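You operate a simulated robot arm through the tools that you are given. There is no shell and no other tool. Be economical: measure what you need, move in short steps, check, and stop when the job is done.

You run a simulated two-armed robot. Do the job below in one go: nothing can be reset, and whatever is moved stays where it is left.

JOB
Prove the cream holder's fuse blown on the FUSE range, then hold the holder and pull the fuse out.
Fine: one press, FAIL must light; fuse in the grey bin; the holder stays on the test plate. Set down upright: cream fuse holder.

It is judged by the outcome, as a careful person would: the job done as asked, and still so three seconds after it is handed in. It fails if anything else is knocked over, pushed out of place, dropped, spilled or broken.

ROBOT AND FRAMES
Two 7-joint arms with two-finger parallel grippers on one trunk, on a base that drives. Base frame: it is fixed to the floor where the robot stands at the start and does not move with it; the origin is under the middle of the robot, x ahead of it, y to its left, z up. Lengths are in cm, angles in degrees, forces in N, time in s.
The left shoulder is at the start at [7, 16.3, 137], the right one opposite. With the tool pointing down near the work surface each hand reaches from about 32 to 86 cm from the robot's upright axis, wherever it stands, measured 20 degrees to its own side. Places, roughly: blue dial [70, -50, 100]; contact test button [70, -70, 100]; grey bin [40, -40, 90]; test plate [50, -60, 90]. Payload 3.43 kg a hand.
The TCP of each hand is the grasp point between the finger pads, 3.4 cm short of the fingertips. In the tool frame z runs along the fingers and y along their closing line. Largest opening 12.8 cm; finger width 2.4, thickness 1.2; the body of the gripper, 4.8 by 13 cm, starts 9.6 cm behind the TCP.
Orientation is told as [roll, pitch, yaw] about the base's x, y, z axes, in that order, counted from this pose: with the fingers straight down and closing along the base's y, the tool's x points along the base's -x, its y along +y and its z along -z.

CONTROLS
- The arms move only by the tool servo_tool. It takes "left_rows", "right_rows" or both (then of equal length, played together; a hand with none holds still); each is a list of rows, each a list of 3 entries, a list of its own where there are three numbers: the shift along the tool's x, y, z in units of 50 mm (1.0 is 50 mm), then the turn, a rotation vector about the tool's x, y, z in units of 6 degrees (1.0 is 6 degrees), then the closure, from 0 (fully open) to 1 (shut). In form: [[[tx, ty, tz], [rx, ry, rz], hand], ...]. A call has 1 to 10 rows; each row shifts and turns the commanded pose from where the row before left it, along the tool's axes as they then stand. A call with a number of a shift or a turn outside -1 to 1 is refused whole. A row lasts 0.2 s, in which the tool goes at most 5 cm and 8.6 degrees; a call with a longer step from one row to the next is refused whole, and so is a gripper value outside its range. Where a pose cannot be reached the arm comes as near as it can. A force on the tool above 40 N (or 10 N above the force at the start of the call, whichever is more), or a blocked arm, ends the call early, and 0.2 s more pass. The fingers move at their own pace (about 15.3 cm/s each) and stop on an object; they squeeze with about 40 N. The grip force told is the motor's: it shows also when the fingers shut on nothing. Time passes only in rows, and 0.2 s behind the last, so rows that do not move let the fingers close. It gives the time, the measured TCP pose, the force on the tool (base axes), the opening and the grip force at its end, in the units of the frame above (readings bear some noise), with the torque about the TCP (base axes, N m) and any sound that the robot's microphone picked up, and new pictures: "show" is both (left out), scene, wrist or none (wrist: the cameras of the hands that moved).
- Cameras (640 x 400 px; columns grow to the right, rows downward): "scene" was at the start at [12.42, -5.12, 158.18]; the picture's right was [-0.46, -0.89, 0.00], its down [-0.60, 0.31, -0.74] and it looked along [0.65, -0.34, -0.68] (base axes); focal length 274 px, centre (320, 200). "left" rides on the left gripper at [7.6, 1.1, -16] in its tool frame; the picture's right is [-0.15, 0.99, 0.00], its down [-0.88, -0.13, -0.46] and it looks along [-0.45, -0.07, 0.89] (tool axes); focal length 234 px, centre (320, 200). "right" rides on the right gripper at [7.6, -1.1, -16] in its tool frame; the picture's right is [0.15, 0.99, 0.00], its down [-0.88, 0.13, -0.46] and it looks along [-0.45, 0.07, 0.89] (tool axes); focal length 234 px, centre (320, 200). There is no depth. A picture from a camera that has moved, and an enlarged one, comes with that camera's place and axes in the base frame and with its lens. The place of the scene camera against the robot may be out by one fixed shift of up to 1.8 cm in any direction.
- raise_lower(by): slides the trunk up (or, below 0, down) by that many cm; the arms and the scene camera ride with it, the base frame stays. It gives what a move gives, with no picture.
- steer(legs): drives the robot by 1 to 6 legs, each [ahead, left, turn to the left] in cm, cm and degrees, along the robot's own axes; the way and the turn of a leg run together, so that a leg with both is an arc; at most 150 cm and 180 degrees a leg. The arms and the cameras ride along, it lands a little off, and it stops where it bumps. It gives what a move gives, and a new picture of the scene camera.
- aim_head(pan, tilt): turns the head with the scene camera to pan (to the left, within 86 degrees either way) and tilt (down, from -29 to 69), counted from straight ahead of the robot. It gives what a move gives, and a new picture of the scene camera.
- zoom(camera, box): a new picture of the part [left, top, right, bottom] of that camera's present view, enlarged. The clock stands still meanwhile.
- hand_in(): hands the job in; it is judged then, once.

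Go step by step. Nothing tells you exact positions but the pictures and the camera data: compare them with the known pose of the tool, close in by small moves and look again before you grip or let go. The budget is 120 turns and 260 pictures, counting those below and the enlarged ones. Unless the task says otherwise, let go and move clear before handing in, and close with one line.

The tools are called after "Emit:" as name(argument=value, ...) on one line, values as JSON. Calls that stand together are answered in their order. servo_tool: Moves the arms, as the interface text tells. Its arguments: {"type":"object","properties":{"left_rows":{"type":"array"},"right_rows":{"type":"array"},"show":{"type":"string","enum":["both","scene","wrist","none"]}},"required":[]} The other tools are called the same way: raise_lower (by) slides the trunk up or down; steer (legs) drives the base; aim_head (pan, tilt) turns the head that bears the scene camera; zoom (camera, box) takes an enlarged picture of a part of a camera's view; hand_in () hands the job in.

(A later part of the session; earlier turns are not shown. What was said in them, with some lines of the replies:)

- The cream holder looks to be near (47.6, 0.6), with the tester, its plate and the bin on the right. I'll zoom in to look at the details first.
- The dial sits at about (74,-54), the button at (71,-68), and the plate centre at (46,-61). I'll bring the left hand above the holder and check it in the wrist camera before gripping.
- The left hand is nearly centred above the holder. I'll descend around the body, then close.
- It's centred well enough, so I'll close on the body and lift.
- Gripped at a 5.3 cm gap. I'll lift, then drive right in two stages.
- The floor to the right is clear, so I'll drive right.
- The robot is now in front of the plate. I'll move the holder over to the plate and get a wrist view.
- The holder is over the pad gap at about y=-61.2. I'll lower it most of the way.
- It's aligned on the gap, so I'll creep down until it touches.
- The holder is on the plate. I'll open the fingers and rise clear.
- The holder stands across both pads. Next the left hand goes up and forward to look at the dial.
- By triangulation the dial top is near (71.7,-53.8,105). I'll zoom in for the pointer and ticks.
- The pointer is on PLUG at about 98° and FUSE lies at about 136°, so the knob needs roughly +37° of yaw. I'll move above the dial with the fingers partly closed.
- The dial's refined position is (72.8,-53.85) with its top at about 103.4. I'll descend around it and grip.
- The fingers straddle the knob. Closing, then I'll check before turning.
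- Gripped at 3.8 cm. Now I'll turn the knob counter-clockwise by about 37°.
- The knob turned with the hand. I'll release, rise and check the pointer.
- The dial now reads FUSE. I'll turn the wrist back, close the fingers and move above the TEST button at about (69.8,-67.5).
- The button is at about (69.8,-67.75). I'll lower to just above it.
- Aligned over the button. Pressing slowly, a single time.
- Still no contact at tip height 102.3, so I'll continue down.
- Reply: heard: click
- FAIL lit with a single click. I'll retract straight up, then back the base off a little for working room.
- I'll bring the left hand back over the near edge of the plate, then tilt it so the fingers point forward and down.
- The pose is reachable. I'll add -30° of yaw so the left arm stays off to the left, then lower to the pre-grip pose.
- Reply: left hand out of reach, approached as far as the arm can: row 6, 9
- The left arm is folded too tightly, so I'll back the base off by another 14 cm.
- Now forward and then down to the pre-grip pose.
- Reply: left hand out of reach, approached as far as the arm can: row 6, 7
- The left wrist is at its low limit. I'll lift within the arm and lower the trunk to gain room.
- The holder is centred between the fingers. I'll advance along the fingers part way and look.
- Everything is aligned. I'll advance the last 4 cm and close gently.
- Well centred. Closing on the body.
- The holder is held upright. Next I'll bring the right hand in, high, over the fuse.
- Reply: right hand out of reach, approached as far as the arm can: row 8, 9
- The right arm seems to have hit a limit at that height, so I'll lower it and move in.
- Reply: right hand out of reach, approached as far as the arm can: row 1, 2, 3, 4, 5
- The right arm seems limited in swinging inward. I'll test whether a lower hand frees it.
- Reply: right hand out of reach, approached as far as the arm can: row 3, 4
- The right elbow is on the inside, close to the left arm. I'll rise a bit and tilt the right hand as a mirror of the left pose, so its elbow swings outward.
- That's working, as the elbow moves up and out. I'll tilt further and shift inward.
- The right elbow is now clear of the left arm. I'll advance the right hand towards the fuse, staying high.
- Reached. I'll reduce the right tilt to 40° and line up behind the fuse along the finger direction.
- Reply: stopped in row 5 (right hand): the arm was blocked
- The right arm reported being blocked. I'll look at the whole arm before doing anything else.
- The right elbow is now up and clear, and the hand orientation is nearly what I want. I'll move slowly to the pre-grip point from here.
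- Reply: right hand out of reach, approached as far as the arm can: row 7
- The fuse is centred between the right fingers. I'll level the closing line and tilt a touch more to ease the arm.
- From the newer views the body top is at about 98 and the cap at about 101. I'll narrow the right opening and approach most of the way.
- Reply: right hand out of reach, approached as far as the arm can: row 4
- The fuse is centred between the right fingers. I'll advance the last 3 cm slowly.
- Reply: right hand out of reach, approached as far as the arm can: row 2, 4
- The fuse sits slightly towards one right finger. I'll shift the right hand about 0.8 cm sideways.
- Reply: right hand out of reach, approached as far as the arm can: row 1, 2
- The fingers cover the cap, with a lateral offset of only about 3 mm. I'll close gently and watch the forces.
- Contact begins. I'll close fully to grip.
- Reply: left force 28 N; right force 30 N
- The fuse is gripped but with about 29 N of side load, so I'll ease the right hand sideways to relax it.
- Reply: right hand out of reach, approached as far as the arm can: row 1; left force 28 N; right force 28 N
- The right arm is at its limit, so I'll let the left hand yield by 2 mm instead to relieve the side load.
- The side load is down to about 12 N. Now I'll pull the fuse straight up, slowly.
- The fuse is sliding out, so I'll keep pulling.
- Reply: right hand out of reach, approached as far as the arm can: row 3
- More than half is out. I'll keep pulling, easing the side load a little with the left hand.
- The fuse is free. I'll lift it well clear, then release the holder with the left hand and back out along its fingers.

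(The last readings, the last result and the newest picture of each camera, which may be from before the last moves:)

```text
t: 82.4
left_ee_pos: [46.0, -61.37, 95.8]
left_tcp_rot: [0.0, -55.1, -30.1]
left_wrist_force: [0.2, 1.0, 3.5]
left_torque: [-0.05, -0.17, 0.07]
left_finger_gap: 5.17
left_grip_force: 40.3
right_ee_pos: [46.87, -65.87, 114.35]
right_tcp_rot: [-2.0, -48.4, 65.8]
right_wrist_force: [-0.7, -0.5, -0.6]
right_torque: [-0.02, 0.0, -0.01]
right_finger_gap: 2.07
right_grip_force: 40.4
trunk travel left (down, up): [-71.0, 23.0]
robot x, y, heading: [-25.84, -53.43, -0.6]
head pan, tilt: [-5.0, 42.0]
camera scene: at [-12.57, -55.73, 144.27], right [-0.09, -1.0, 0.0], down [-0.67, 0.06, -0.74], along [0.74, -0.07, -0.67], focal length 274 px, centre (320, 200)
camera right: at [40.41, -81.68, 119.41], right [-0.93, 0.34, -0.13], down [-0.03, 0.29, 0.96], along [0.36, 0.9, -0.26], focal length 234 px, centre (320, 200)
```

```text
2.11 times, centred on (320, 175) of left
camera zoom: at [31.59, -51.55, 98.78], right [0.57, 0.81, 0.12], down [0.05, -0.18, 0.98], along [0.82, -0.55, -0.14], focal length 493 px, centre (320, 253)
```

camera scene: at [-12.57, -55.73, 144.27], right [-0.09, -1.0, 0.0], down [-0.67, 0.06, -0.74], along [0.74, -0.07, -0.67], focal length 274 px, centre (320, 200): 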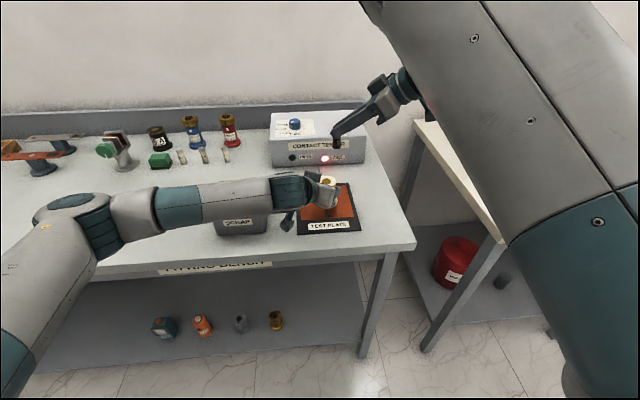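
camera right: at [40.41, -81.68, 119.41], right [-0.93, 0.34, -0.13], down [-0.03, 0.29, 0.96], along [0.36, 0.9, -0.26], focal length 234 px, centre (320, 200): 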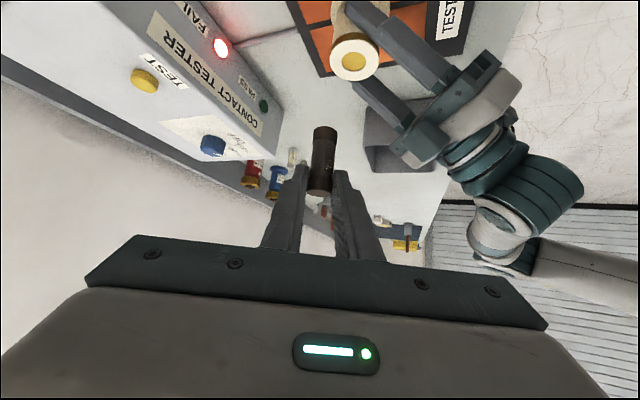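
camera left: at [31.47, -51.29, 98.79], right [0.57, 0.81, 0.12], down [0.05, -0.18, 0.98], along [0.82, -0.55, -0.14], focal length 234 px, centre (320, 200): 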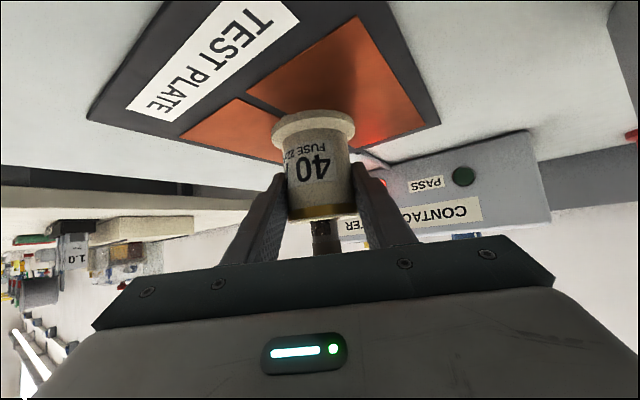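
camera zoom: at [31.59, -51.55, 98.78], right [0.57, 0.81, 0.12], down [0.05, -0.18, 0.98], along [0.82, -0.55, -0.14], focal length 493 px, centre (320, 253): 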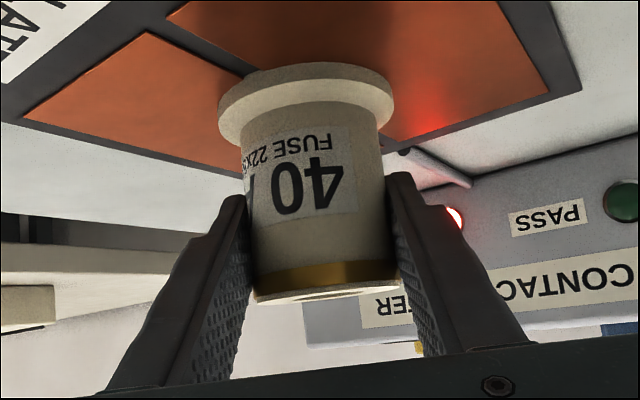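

The fuse is held well clear. I'll release the holder and back the left hand out.

Emit:
servo_tool(left_rows=[[[0, 0, 0], [0, 0, 0], 0.55], [[0, 0, 0], [0, 0, 0], 0.45], [[0, 0, 0], [0, 0, 0], 0.3], [[0, 0, -0.3], [0, 0, 0], 0.25], [[0, 0, -0.6], [0, 0, 0], 0.25], [[0, 0, -0.7], [0, 0, 0], 0.25], [[0, 0, -0.7], [0, 0, 0], 0.25], [[-0.3, 0, -0.6], [0, 0, 0], 0.25], [[-0.5, 0, -0.4], [0, 0, 0], 0.25]])

Emit:
zoom(camera="scene", box=[200, 110, 400, 260])

```text
t: 84.4
left_ee_pos: [36.39, -55.69, 108.64]
left_tcp_rot: [0.1, -55.1, -30.2]
left_wrist_force: [0.0, 0.7, 0.1]
left_torque: [0.0, 0.02, 0.01]
left_finger_gap: 9.61
left_grip_force: 0.1
right_ee_pos: [47.03, -66.04, 114.33]
right_tcp_rot: [-2.0, -48.3, 65.9]
right_wrist_force: [0.4, 0.1, 0.2]
right_torque: [-0.01, -0.03, -0.01]
right_finger_gap: 2.07
right_grip_force: 40.9
trunk travel left (down, up): [-71.0, 23.0]
robot x, y, heading: [-25.85, -54.04, -0.4]
head pan, tilt: [-5.0, 42.0]
camera scene: at [-12.56, -55.82, 144.26], right [-0.09, -1.0, 0.0], down [-0.67, 0.06, -0.74], along [0.74, -0.07, -0.67], focal length 274 px, centre (320, 200)
camera left: at [21.93, -45.89, 111.56], right [0.57, 0.81, 0.12], down [0.05, -0.18, 0.98], along [0.82, -0.55, -0.14], focal length 234 px, centre (320, 200)
```

scene: 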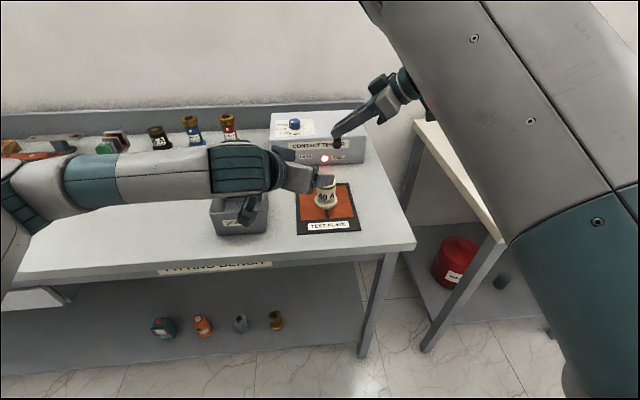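
left: 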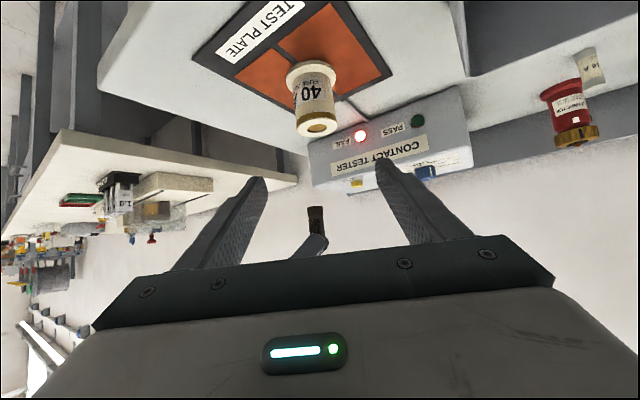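

```text
2.67 times, centred on (300, 185) of scene
camera zoom: at [-12.56, -55.82, 144.26], right [-0.09, -1.0, 0.0], down [-0.67, 0.06, -0.74], along [0.74, -0.07, -0.67], focal length 730 px, centre (373, 240)
```

zoom: 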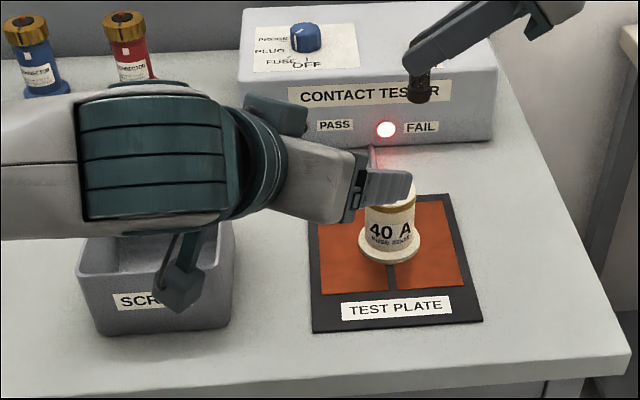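

The holder stands upright on the plate. I'll raise the left hand clear and then shift the base left to bring the fuse over the bin.

Emit:
servo_tool(left_rows=[[[-0.6, 0, -0.42], [0, 0, 0], 0.4], [[-0.6, 0, -0.42], [0, 0, 0], 0.4], [[-0.6, 0, -0.42], [0, 0, 0], 0.4], [[0, 0, -0.6], [0, 0, 0], 0.4], [[0, 0, 0], [0, 0, 0], 0.4]], show="none")

Emit:
steer(legs=[[0, 28, 0]])

Emit:
servo_tool(right_rows=[[[0, 0, 0], [0, 0, 0], 1]], show="wrist")

```text
t: 85.6
left_ee_pos: [34.36, -54.43, 121.31]
left_tcp_rot: [0.0, -54.9, -30.2]
left_wrist_force: [0.1, -0.6, -0.1]
left_torque: [0.0, -0.04, -0.01]
left_finger_gap: 7.7
left_grip_force: 0.0
right_ee_pos: [47.03, -66.14, 114.19]
right_tcp_rot: [-2.1, -48.3, 65.8]
right_wrist_force: [0.1, 0.2, -0.5]
right_torque: [-0.03, 0.02, 0.01]
right_finger_gap: 2.04
right_grip_force: 40.3
trunk travel left (down, up): [-71.0, 23.0]
robot x, y, heading: [-25.75, -53.85, -0.5]
head pan, tilt: [-5.0, 42.0]
```

```text
t: 87.6
left_ee_pos: [34.57, -26.83, 121.39]
left_tcp_rot: [0.1, -55.0, -30.3]
left_wrist_force: [0.5, 0.8, -0.3]
left_torque: [0.01, 0.05, 0.01]
left_finger_gap: 7.66
left_grip_force: 0.1
right_ee_pos: [47.13, -38.35, 114.2]
right_tcp_rot: [-2.1, -48.4, 65.7]
right_wrist_force: [-0.1, -0.3, -0.2]
right_torque: [0.01, 0.01, 0.03]
right_finger_gap: 2.06
right_grip_force: 40.3
trunk travel left (down, up): [-71.0, 23.0]
robot x, y, heading: [-25.91, -25.61, -0.5]
head pan, tilt: [-5.0, 42.0]
camera scene: at [-12.33, -27.91, 144.27], right [-0.1, -1.0, 0.0], down [-0.67, 0.06, -0.74], along [0.74, -0.07, -0.67], focal length 274 px, centre (320, 200)
```

scene: 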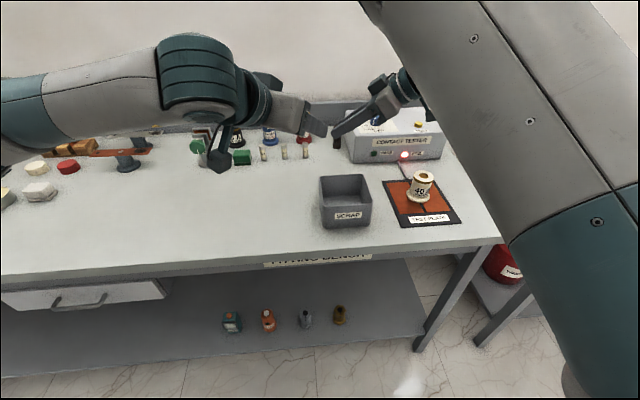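

```text
t: 88.0
left_ee_pos: [34.52, -26.91, 121.32]
left_tcp_rot: [0.2, -54.9, -30.3]
left_wrist_force: [-0.1, 0.4, 0.2]
left_torque: [0.02, 0.0, -0.01]
left_finger_gap: 7.66
left_grip_force: 0.1
right_ee_pos: [47.23, -38.59, 114.3]
right_tcp_rot: [-1.9, -48.5, 65.4]
right_wrist_force: [-0.7, -1.0, 0.3]
right_torque: [0.02, 0.0, 0.0]
right_finger_gap: 2.07
right_grip_force: 40.1
trunk travel left (down, up): [-71.0, 23.0]
robot x, y, heading: [-25.67, -25.61, -0.8]
head pan, tilt: [-5.0, 42.0]
camera right: at [40.56, -54.26, 119.29], right [-0.93, 0.35, -0.13], down [-0.03, 0.29, 0.96], along [0.37, 0.89, -0.26], focal length 234 px, centre (320, 200)
```

right: 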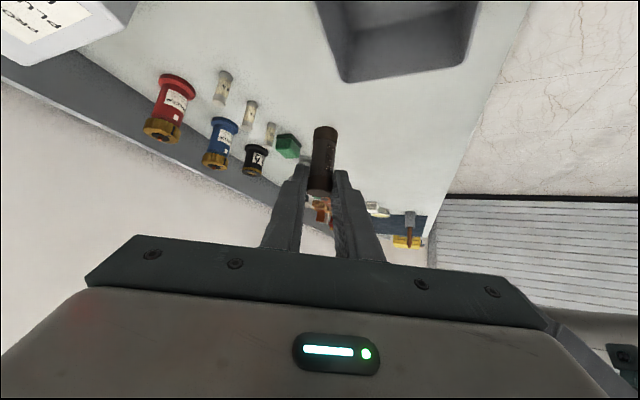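

The bin centre is near (42.3,-37) and the fuse hangs at about (47.9,-37). I'll shift it to -x over the bin.

Emit:
servo_tool(right_rows=[[[0.1, 0.34, -0.12], [0, 0, 0], 1], [[0.1, 0.34, -0.12], [0, 0, 0], 1], [[0.1, 0.34, -0.12], [0, 0, 0], 1], [[0, 0, 0], [0, 0, 0], 1]])

Emit:
zoom(camera="scene", box=[260, 60, 460, 240])

```text
t: 89.2
left_ee_pos: [34.62, -26.78, 121.36]
left_tcp_rot: [0.0, -55.0, -30.2]
left_wrist_force: [0.0, 0.0, -0.6]
left_torque: [-0.01, 0.05, 0.03]
left_finger_gap: 7.67
left_grip_force: 0.0
right_ee_pos: [40.76, -39.81, 108.56]
right_tcp_rot: [5.8, -46.4, 58.1]
right_wrist_force: [-0.4, 0.8, -0.7]
right_torque: [0.01, 0.01, 0.02]
right_finger_gap: 2.05
right_grip_force: 40.2
trunk travel left (down, up): [-71.0, 23.0]
robot x, y, heading: [-25.6, -25.82, -0.5]
head pan, tilt: [-5.0, 42.0]
stopped in row 4 (right hand): the arm was blocked; the commanded pose is now the measured one
camera scene: at [-12.29, -27.85, 144.27], right [-0.1, -1.0, 0.0], down [-0.67, 0.06, -0.74], along [0.74, -0.07, -0.67], focal length 274 px, centre (320, 200)
camera right: at [34.17, -55.48, 114.07], right [-0.93, 0.37, -0.04], down [0.07, 0.27, 0.96], along [0.37, 0.89, -0.28], focal length 234 px, centre (320, 200)
```

scene: 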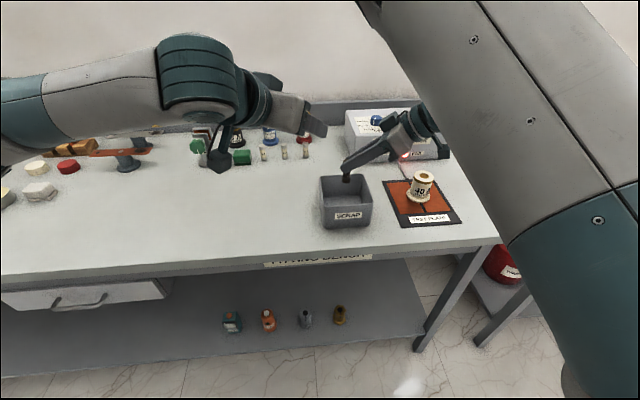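
right: 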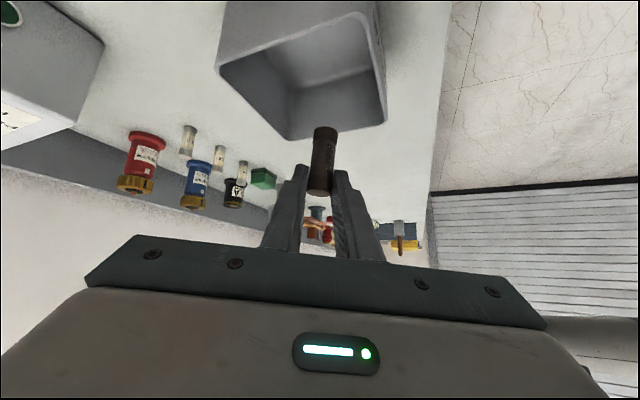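

```text
2.22 times, centred on (360, 150) of scene
camera zoom: at [-12.29, -27.85, 144.27], right [-0.1, -1.0, 0.0], down [-0.67, 0.06, -0.74], along [0.74, -0.07, -0.67], focal length 608 px, centre (231, 311)
```

zoom: 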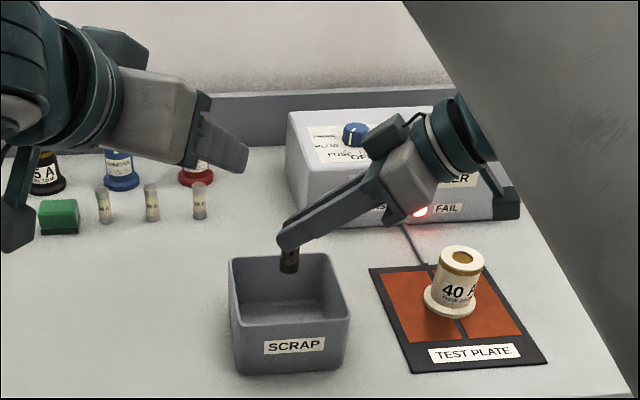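

The fuse now hangs inside the bin outline at (41.5,-38.2). I'll lower it slowly into the bin.

Emit:
servo_tool(right_rows=[[[0.15, -0.014, 0.142], [0, 0, 0], 1], [[0.15, -0.014, 0.142], [0, 0, 0], 1], [[0.15, -0.014, 0.142], [0, 0, 0], 1], [[0.15, -0.014, 0.142], [0, 0, 0], 1], [[0.15, -0.014, 0.142], [0, 0, 0], 1], [[0, 0, 0], [0, 0, 0], 1]])

Emit:
zoom(camera="scene", box=[260, 60, 460, 240])

```text
t: 90.6
left_ee_pos: [34.55, -26.72, 121.45]
left_tcp_rot: [0.1, -55.1, -30.3]
left_wrist_force: [0.5, -0.5, -0.3]
left_torque: [0.0, 0.01, 0.0]
left_finger_gap: 7.7
left_grip_force: 0.0
right_ee_pos: [40.71, -39.66, 103.48]
right_tcp_rot: [5.4, -46.4, 58.6]
right_wrist_force: [-1.0, -0.1, -0.8]
right_torque: [0.02, 0.0, 0.02]
right_finger_gap: 2.07
right_grip_force: 39.9
trunk travel left (down, up): [-71.0, 23.0]
robot x, y, heading: [-25.74, -25.61, -0.6]
head pan, tilt: [-5.0, 42.0]
camera scene: at [-12.35, -27.82, 144.27], right [-0.1, -1.0, 0.0], down [-0.67, 0.06, -0.74], along [0.74, -0.07, -0.67], focal length 274 px, centre (320, 200)
camera right: at [34.16, -55.24, 109.03], right [-0.93, 0.37, -0.04], down [0.07, 0.28, 0.96], along [0.37, 0.89, -0.28], focal length 234 px, centre (320, 200)
```

scene: 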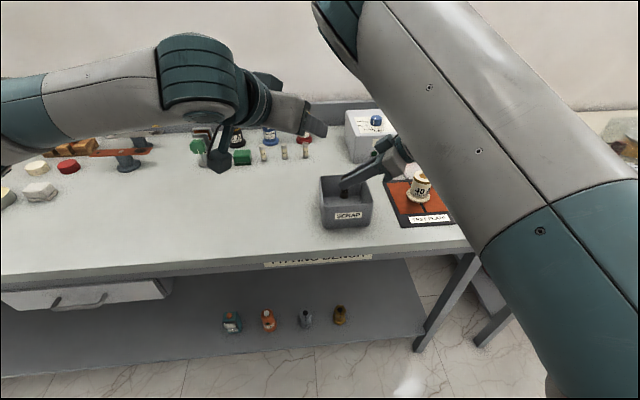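
right: 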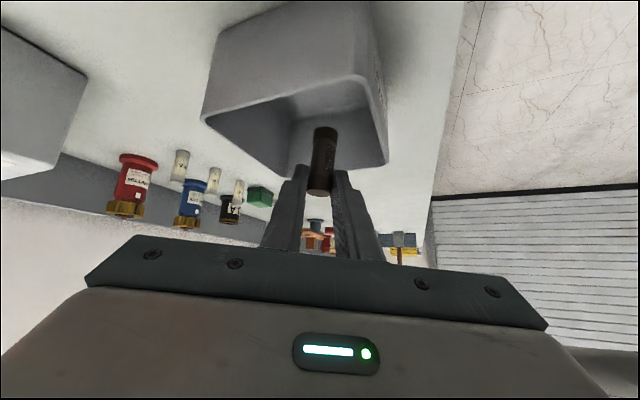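

```text
2.22 times, centred on (360, 150) of scene
camera zoom: at [-12.35, -27.82, 144.27], right [-0.1, -1.0, 0.0], down [-0.67, 0.06, -0.74], along [0.74, -0.07, -0.67], focal length 608 px, centre (231, 311)
```

zoom: 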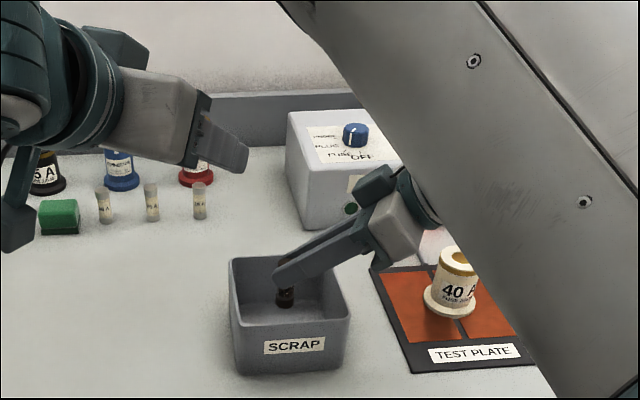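

The fuse is below the rim. I'll lower further until it's near the floor.

Emit:
servo_tool(right_rows=[[[0.14, -0.014, 0.133], [0, 0, 0], 1], [[0.14, -0.014, 0.133], [0, 0, 0], 1], [[0.14, -0.014, 0.133], [0, 0, 0], 1], [[0.1, -0.01, 0.095], [0, 0, 0], 1], [[0.07, -0.007, 0.067], [0, 0, 0], 1], [[0, 0, 0], [0, 0, 0], 1]])

Emit:
zoom(camera="scene", box=[260, 60, 460, 240])

```text
t: 92.0
left_ee_pos: [34.49, -26.63, 121.31]
left_tcp_rot: [0.1, -55.1, -30.3]
left_wrist_force: [0.1, -0.1, 0.4]
left_torque: [-0.01, 0.0, -0.02]
left_finger_gap: 7.66
left_grip_force: 0.0
right_ee_pos: [40.77, -39.58, 99.26]
right_tcp_rot: [5.4, -46.3, 58.4]
right_wrist_force: [0.6, 0.3, -0.3]
right_torque: [0.0, -0.03, 0.01]
right_finger_gap: 2.07
right_grip_force: 40.1
trunk travel left (down, up): [-71.0, 23.0]
robot x, y, heading: [-25.4, -25.82, -0.7]
head pan, tilt: [-5.0, 42.0]
camera scene: at [-12.32, -27.83, 144.27], right [-0.1, -1.0, 0.0], down [-0.67, 0.06, -0.74], along [0.74, -0.07, -0.67], focal length 274 px, centre (320, 200)
camera right: at [34.22, -55.29, 104.94], right [-0.93, 0.37, -0.04], down [0.07, 0.28, 0.96], along [0.37, 0.89, -0.28], focal length 234 px, centre (320, 200)
```

scene: 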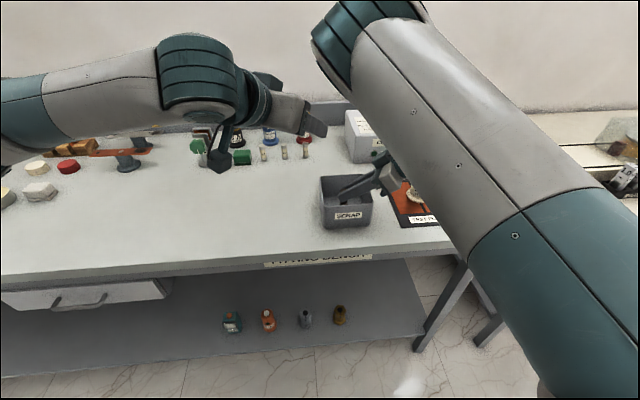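
right: 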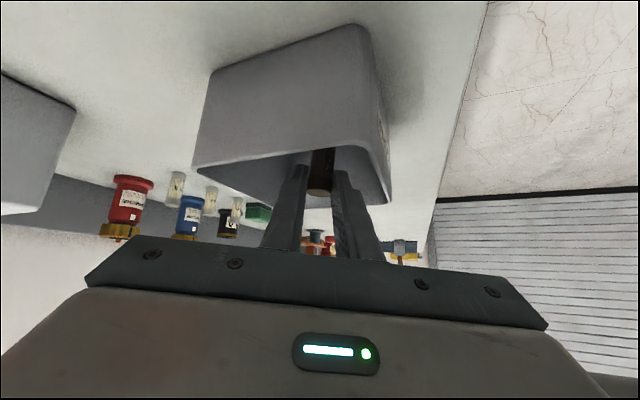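

```text
2.22 times, centred on (360, 150) of scene
camera zoom: at [-12.32, -27.83, 144.27], right [-0.1, -1.0, 0.0], down [-0.67, 0.06, -0.74], along [0.74, -0.07, -0.67], focal length 608 px, centre (231, 311)
```

zoom: 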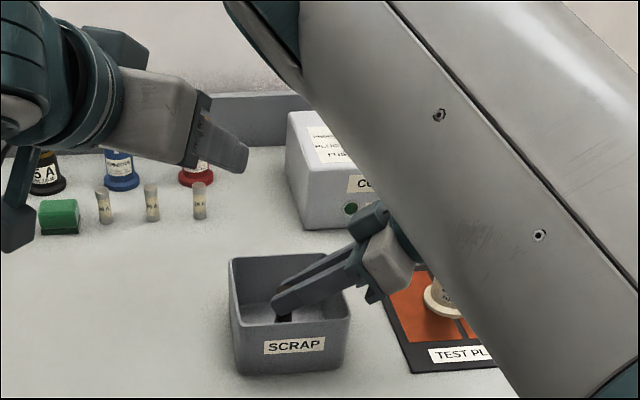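

There may be a small gap left, so I'll creep down until it touches.

Emit:
servo_tool(right_rows=[[[0.04, -0.004, 0.038], [0, 0, 0], 1], [[0.04, -0.004, 0.038], [0, 0, 0], 1], [[0.04, -0.004, 0.038], [0, 0, 0], 1], [[0.04, -0.004, 0.038], [0, 0, 0], 1], [[0.04, -0.004, 0.038], [0, 0, 0], 1], [[0, 0, 0], [0, 0, 0], 1]], show="none")

Emit:
zoom(camera="scene", box=[300, 120, 420, 240])

```text
t: 93.4
left_ee_pos: [34.51, -26.77, 121.36]
left_tcp_rot: [0.1, -55.1, -30.2]
left_wrist_force: [0.5, -0.2, 0.1]
left_torque: [0.02, 0.01, 0.01]
left_finger_gap: 7.68
left_grip_force: 0.1
right_ee_pos: [40.9, -39.79, 98.0]
right_tcp_rot: [5.6, -46.4, 58.5]
right_wrist_force: [0.3, 0.2, -0.6]
right_torque: [0.0, -0.01, 0.01]
right_finger_gap: 2.03
right_grip_force: 40.2
trunk travel left (down, up): [-71.0, 23.0]
robot x, y, heading: [-25.69, -26.13, -0.5]
head pan, tilt: [-5.0, 42.0]
```

```text
3.33 times, centred on (360, 180) of scene
camera zoom: at [-12.33, -27.83, 144.27], right [-0.1, -1.0, 0.0], down [-0.67, 0.06, -0.74], along [0.74, -0.07, -0.67], focal length 912 px, centre (187, 267)
```

zoom: 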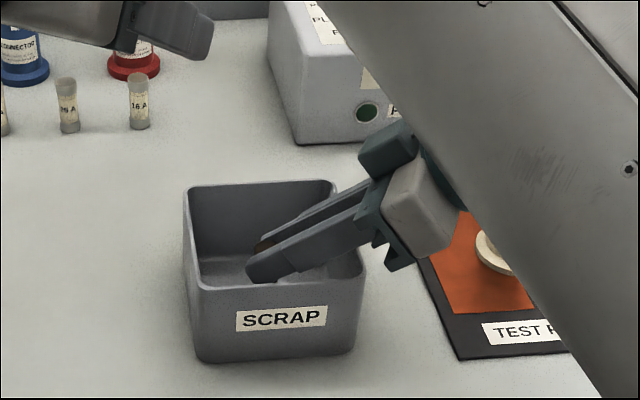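

The fuse is within about 1 cm of the bin floor. I'll open slowly and lift straight up.

Emit:
servo_tool(right_rows=[[[0, 0, 0], [0, 0, 0], 0.9], [[0, 0, 0], [0, 0, 0], 0.75], [[0, 0, 0], [0, 0, 0], 0.65], [[0, 0, 0], [0, 0, 0], 0.65], [[-0.15, 0.014, -0.142], [0, 0, 0], 0.65], [[-0.15, 0.014, -0.142], [0, 0, 0], 0.65], [[-0.2, 0.018, -0.19], [0, 0, 0], 0.65], [[-0.2, 0.018, -0.19], [0, 0, 0], 0.65], [[-0.2, 0.018, -0.19], [0, 0, 0], 0.65], [[-0.2, 0.018, -0.19], [0, 0, 0], 0.65]])

Emit:
zoom(camera="right", box=[180, 0, 420, 200])

Emit:
zoom(camera="scene", box=[280, 90, 460, 240])

```text
t: 95.6
left_ee_pos: [34.61, -26.71, 121.45]
left_tcp_rot: [0.1, -55.1, -30.3]
left_wrist_force: [-0.3, 0.3, -0.2]
left_torque: [0.01, 0.04, 0.02]
left_finger_gap: 7.68
left_grip_force: 0.1
right_ee_pos: [40.68, -40.04, 105.52]
right_tcp_rot: [5.7, -46.4, 58.1]
right_wrist_force: [0.7, 0.5, 0.3]
right_torque: [-0.02, 0.01, -0.01]
right_finger_gap: 4.5
right_grip_force: 0.0
trunk travel left (down, up): [-71.0, 23.0]
robot x, y, heading: [-25.69, -25.87, -0.5]
head pan, tilt: [-5.0, 42.0]
camera scene: at [-12.37, -27.85, 144.27], right [-0.1, -1.0, 0.0], down [-0.67, 0.06, -0.74], along [0.74, -0.07, -0.67], focal length 274 px, centre (320, 200)
camera right: at [34.14, -55.58, 111.05], right [-0.93, 0.37, -0.04], down [0.07, 0.27, 0.96], along [0.37, 0.89, -0.28], focal length 234 px, centre (320, 200)
```

scene: 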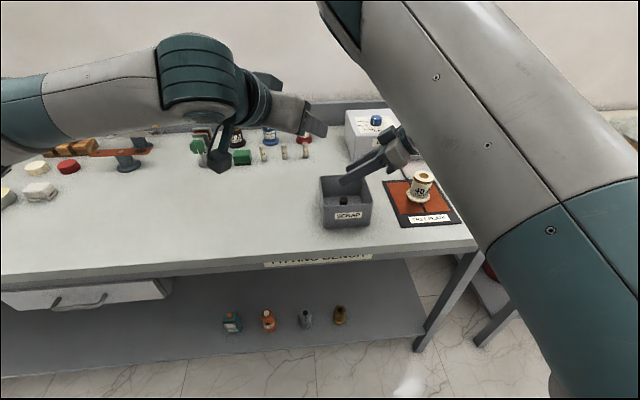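
right: 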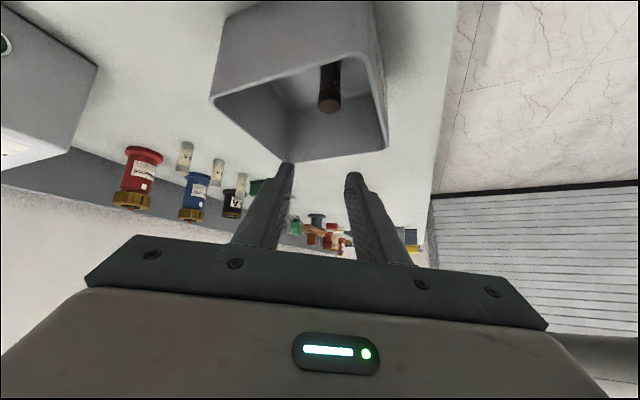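

```text
2.00 times, centred on (300, 100) of right
camera zoom: at [34.14, -55.58, 111.05], right [-0.93, 0.37, -0.04], down [0.07, 0.27, 0.96], along [0.37, 0.89, -0.28], focal length 468 px, centre (360, 400)
```

zoom: 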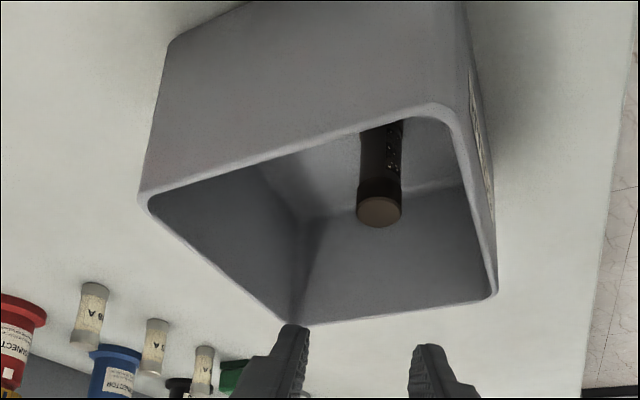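

```text
2.67 times, centred on (370, 165) of scene
camera zoom: at [-12.37, -27.85, 144.27], right [-0.1, -1.0, 0.0], down [-0.67, 0.06, -0.74], along [0.74, -0.07, -0.67], focal length 730 px, centre (187, 293)
```

zoom: 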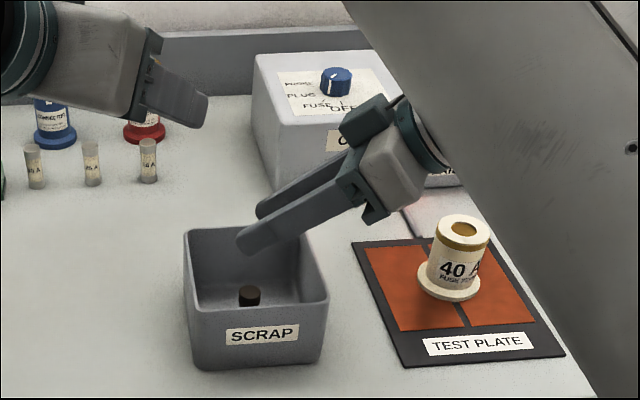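

The fuse stands in the scrap bin and the holder is upright on the plate. I'll raise the right hand clear and take a final look.

Emit:
servo_tool(right_rows=[[[-0.2, 0.02, -0.19], [0, 0, 0], 0.65], [[-0.2, 0.02, -0.19], [0, 0, 0], 0.65], [[-0.2, 0.02, -0.19], [0, 0, 0], 0.65], [[-0.2, 0.02, -0.19], [0, 0, 0], 0.65], [[-0.2, 0.02, -0.19], [0, 0, 0], 0.65], [[0, 0, 0], [0, 0, 0], 0.65]])

Emit:
steer(legs=[[-15, 0, 0]])

Emit:
zoom(camera="scene", box=[280, 90, 460, 240])

```text
t: 97.2
left_ee_pos: [34.45, -26.69, 121.46]
left_tcp_rot: [0.1, -55.0, -30.2]
left_wrist_force: [0.0, 0.7, -0.5]
left_torque: [0.01, -0.04, 0.03]
left_finger_gap: 7.68
left_grip_force: 0.0
right_ee_pos: [40.65, -41.61, 110.44]
right_tcp_rot: [8.7, -46.0, 54.2]
right_wrist_force: [-0.8, 0.1, -0.6]
right_torque: [0.01, 0.01, 0.03]
right_finger_gap: 4.48
right_grip_force: 0.0
trunk travel left (down, up): [-71.0, 23.0]
robot x, y, heading: [-25.39, -25.98, -0.4]
head pan, tilt: [-5.0, 42.0]
stopped in row 6 (right hand): the arm was blocked; the commanded pose is now the measured one
camera scene: at [-12.35, -27.85, 144.27], right [-0.1, -1.0, 0.0], down [-0.67, 0.06, -0.74], along [0.74, -0.07, -0.67], focal length 274 px, centre (320, 200)
camera right: at [33.79, -56.99, 115.99], right [-0.92, 0.4, 0.0], down [0.11, 0.26, 0.96], along [0.38, 0.88, -0.28], focal length 234 px, centre (320, 200)
```

scene: 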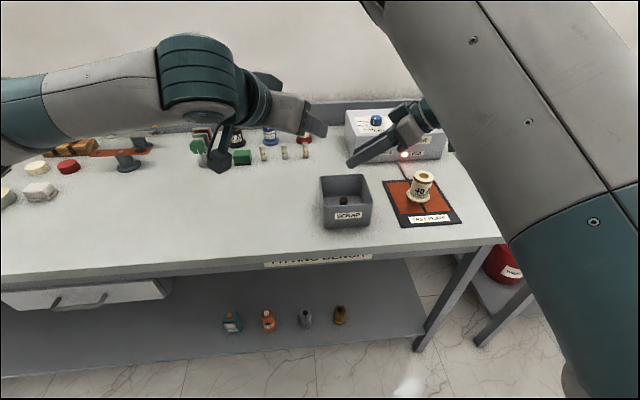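
right: 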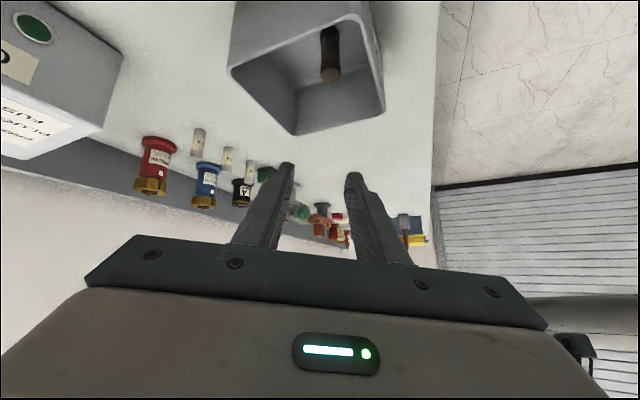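

```text
t: 98.6
left_ee_pos: [19.79, -26.59, 121.13]
left_tcp_rot: [-0.1, -55.0, -30.2]
left_wrist_force: [0.6, -0.4, 0.6]
left_torque: [-0.02, 0.0, 0.03]
left_finger_gap: 7.67
left_grip_force: 0.0
right_ee_pos: [25.77, -41.48, 110.47]
right_tcp_rot: [8.8, -46.0, 54.2]
right_wrist_force: [-1.0, 0.2, -0.4]
right_torque: [-0.01, 0.01, 0.0]
right_finger_gap: 4.48
right_grip_force: 0.0
trunk travel left (down, up): [-71.0, 23.0]
robot x, y, heading: [-40.62, -25.39, -0.8]
head pan, tilt: [-5.0, 42.0]
camera scene: at [-27.17, -27.71, 144.24], right [-0.1, -1.0, 0.0], down [-0.67, 0.06, -0.74], along [0.74, -0.07, -0.67], focal length 274 px, centre (320, 200)
```

scene: 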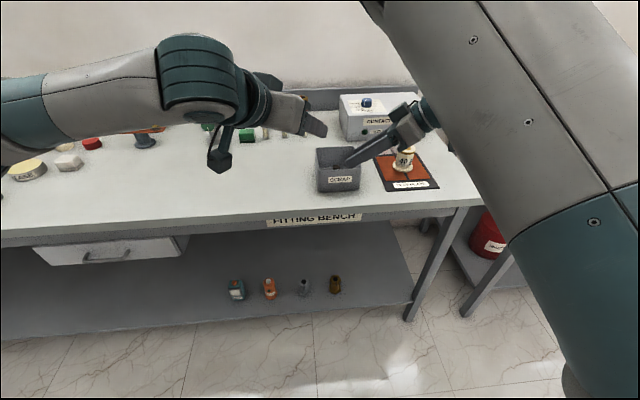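

```text
2.67 times, centred on (370, 165) of scene
camera zoom: at [-27.17, -27.71, 144.24], right [-0.1, -1.0, 0.0], down [-0.67, 0.06, -0.74], along [0.74, -0.07, -0.67], focal length 730 px, centre (187, 293)
```

zoom: 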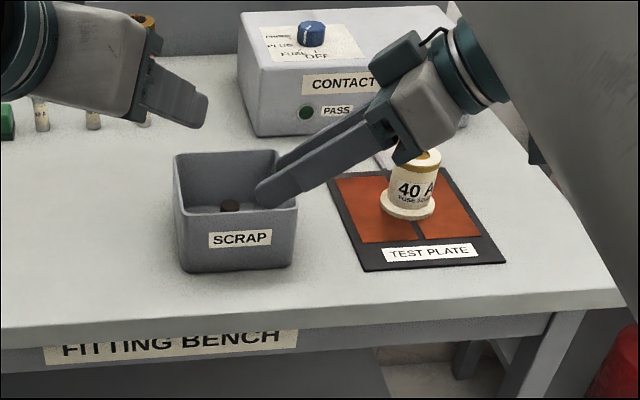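

The fuse is in the scrap bin, the holder stands upright across the test plate pads, and both hands are empty and clear. Handing in now.

Emit:
hand_in()

```text
The job is handed in.
```

The cream holder's fuse tested blown: one TEST press on the FUSE range lit FAIL. I then held the holder and pulled the fuse out; the fuse is in the grey bin and the holder stands upright on the test plate.
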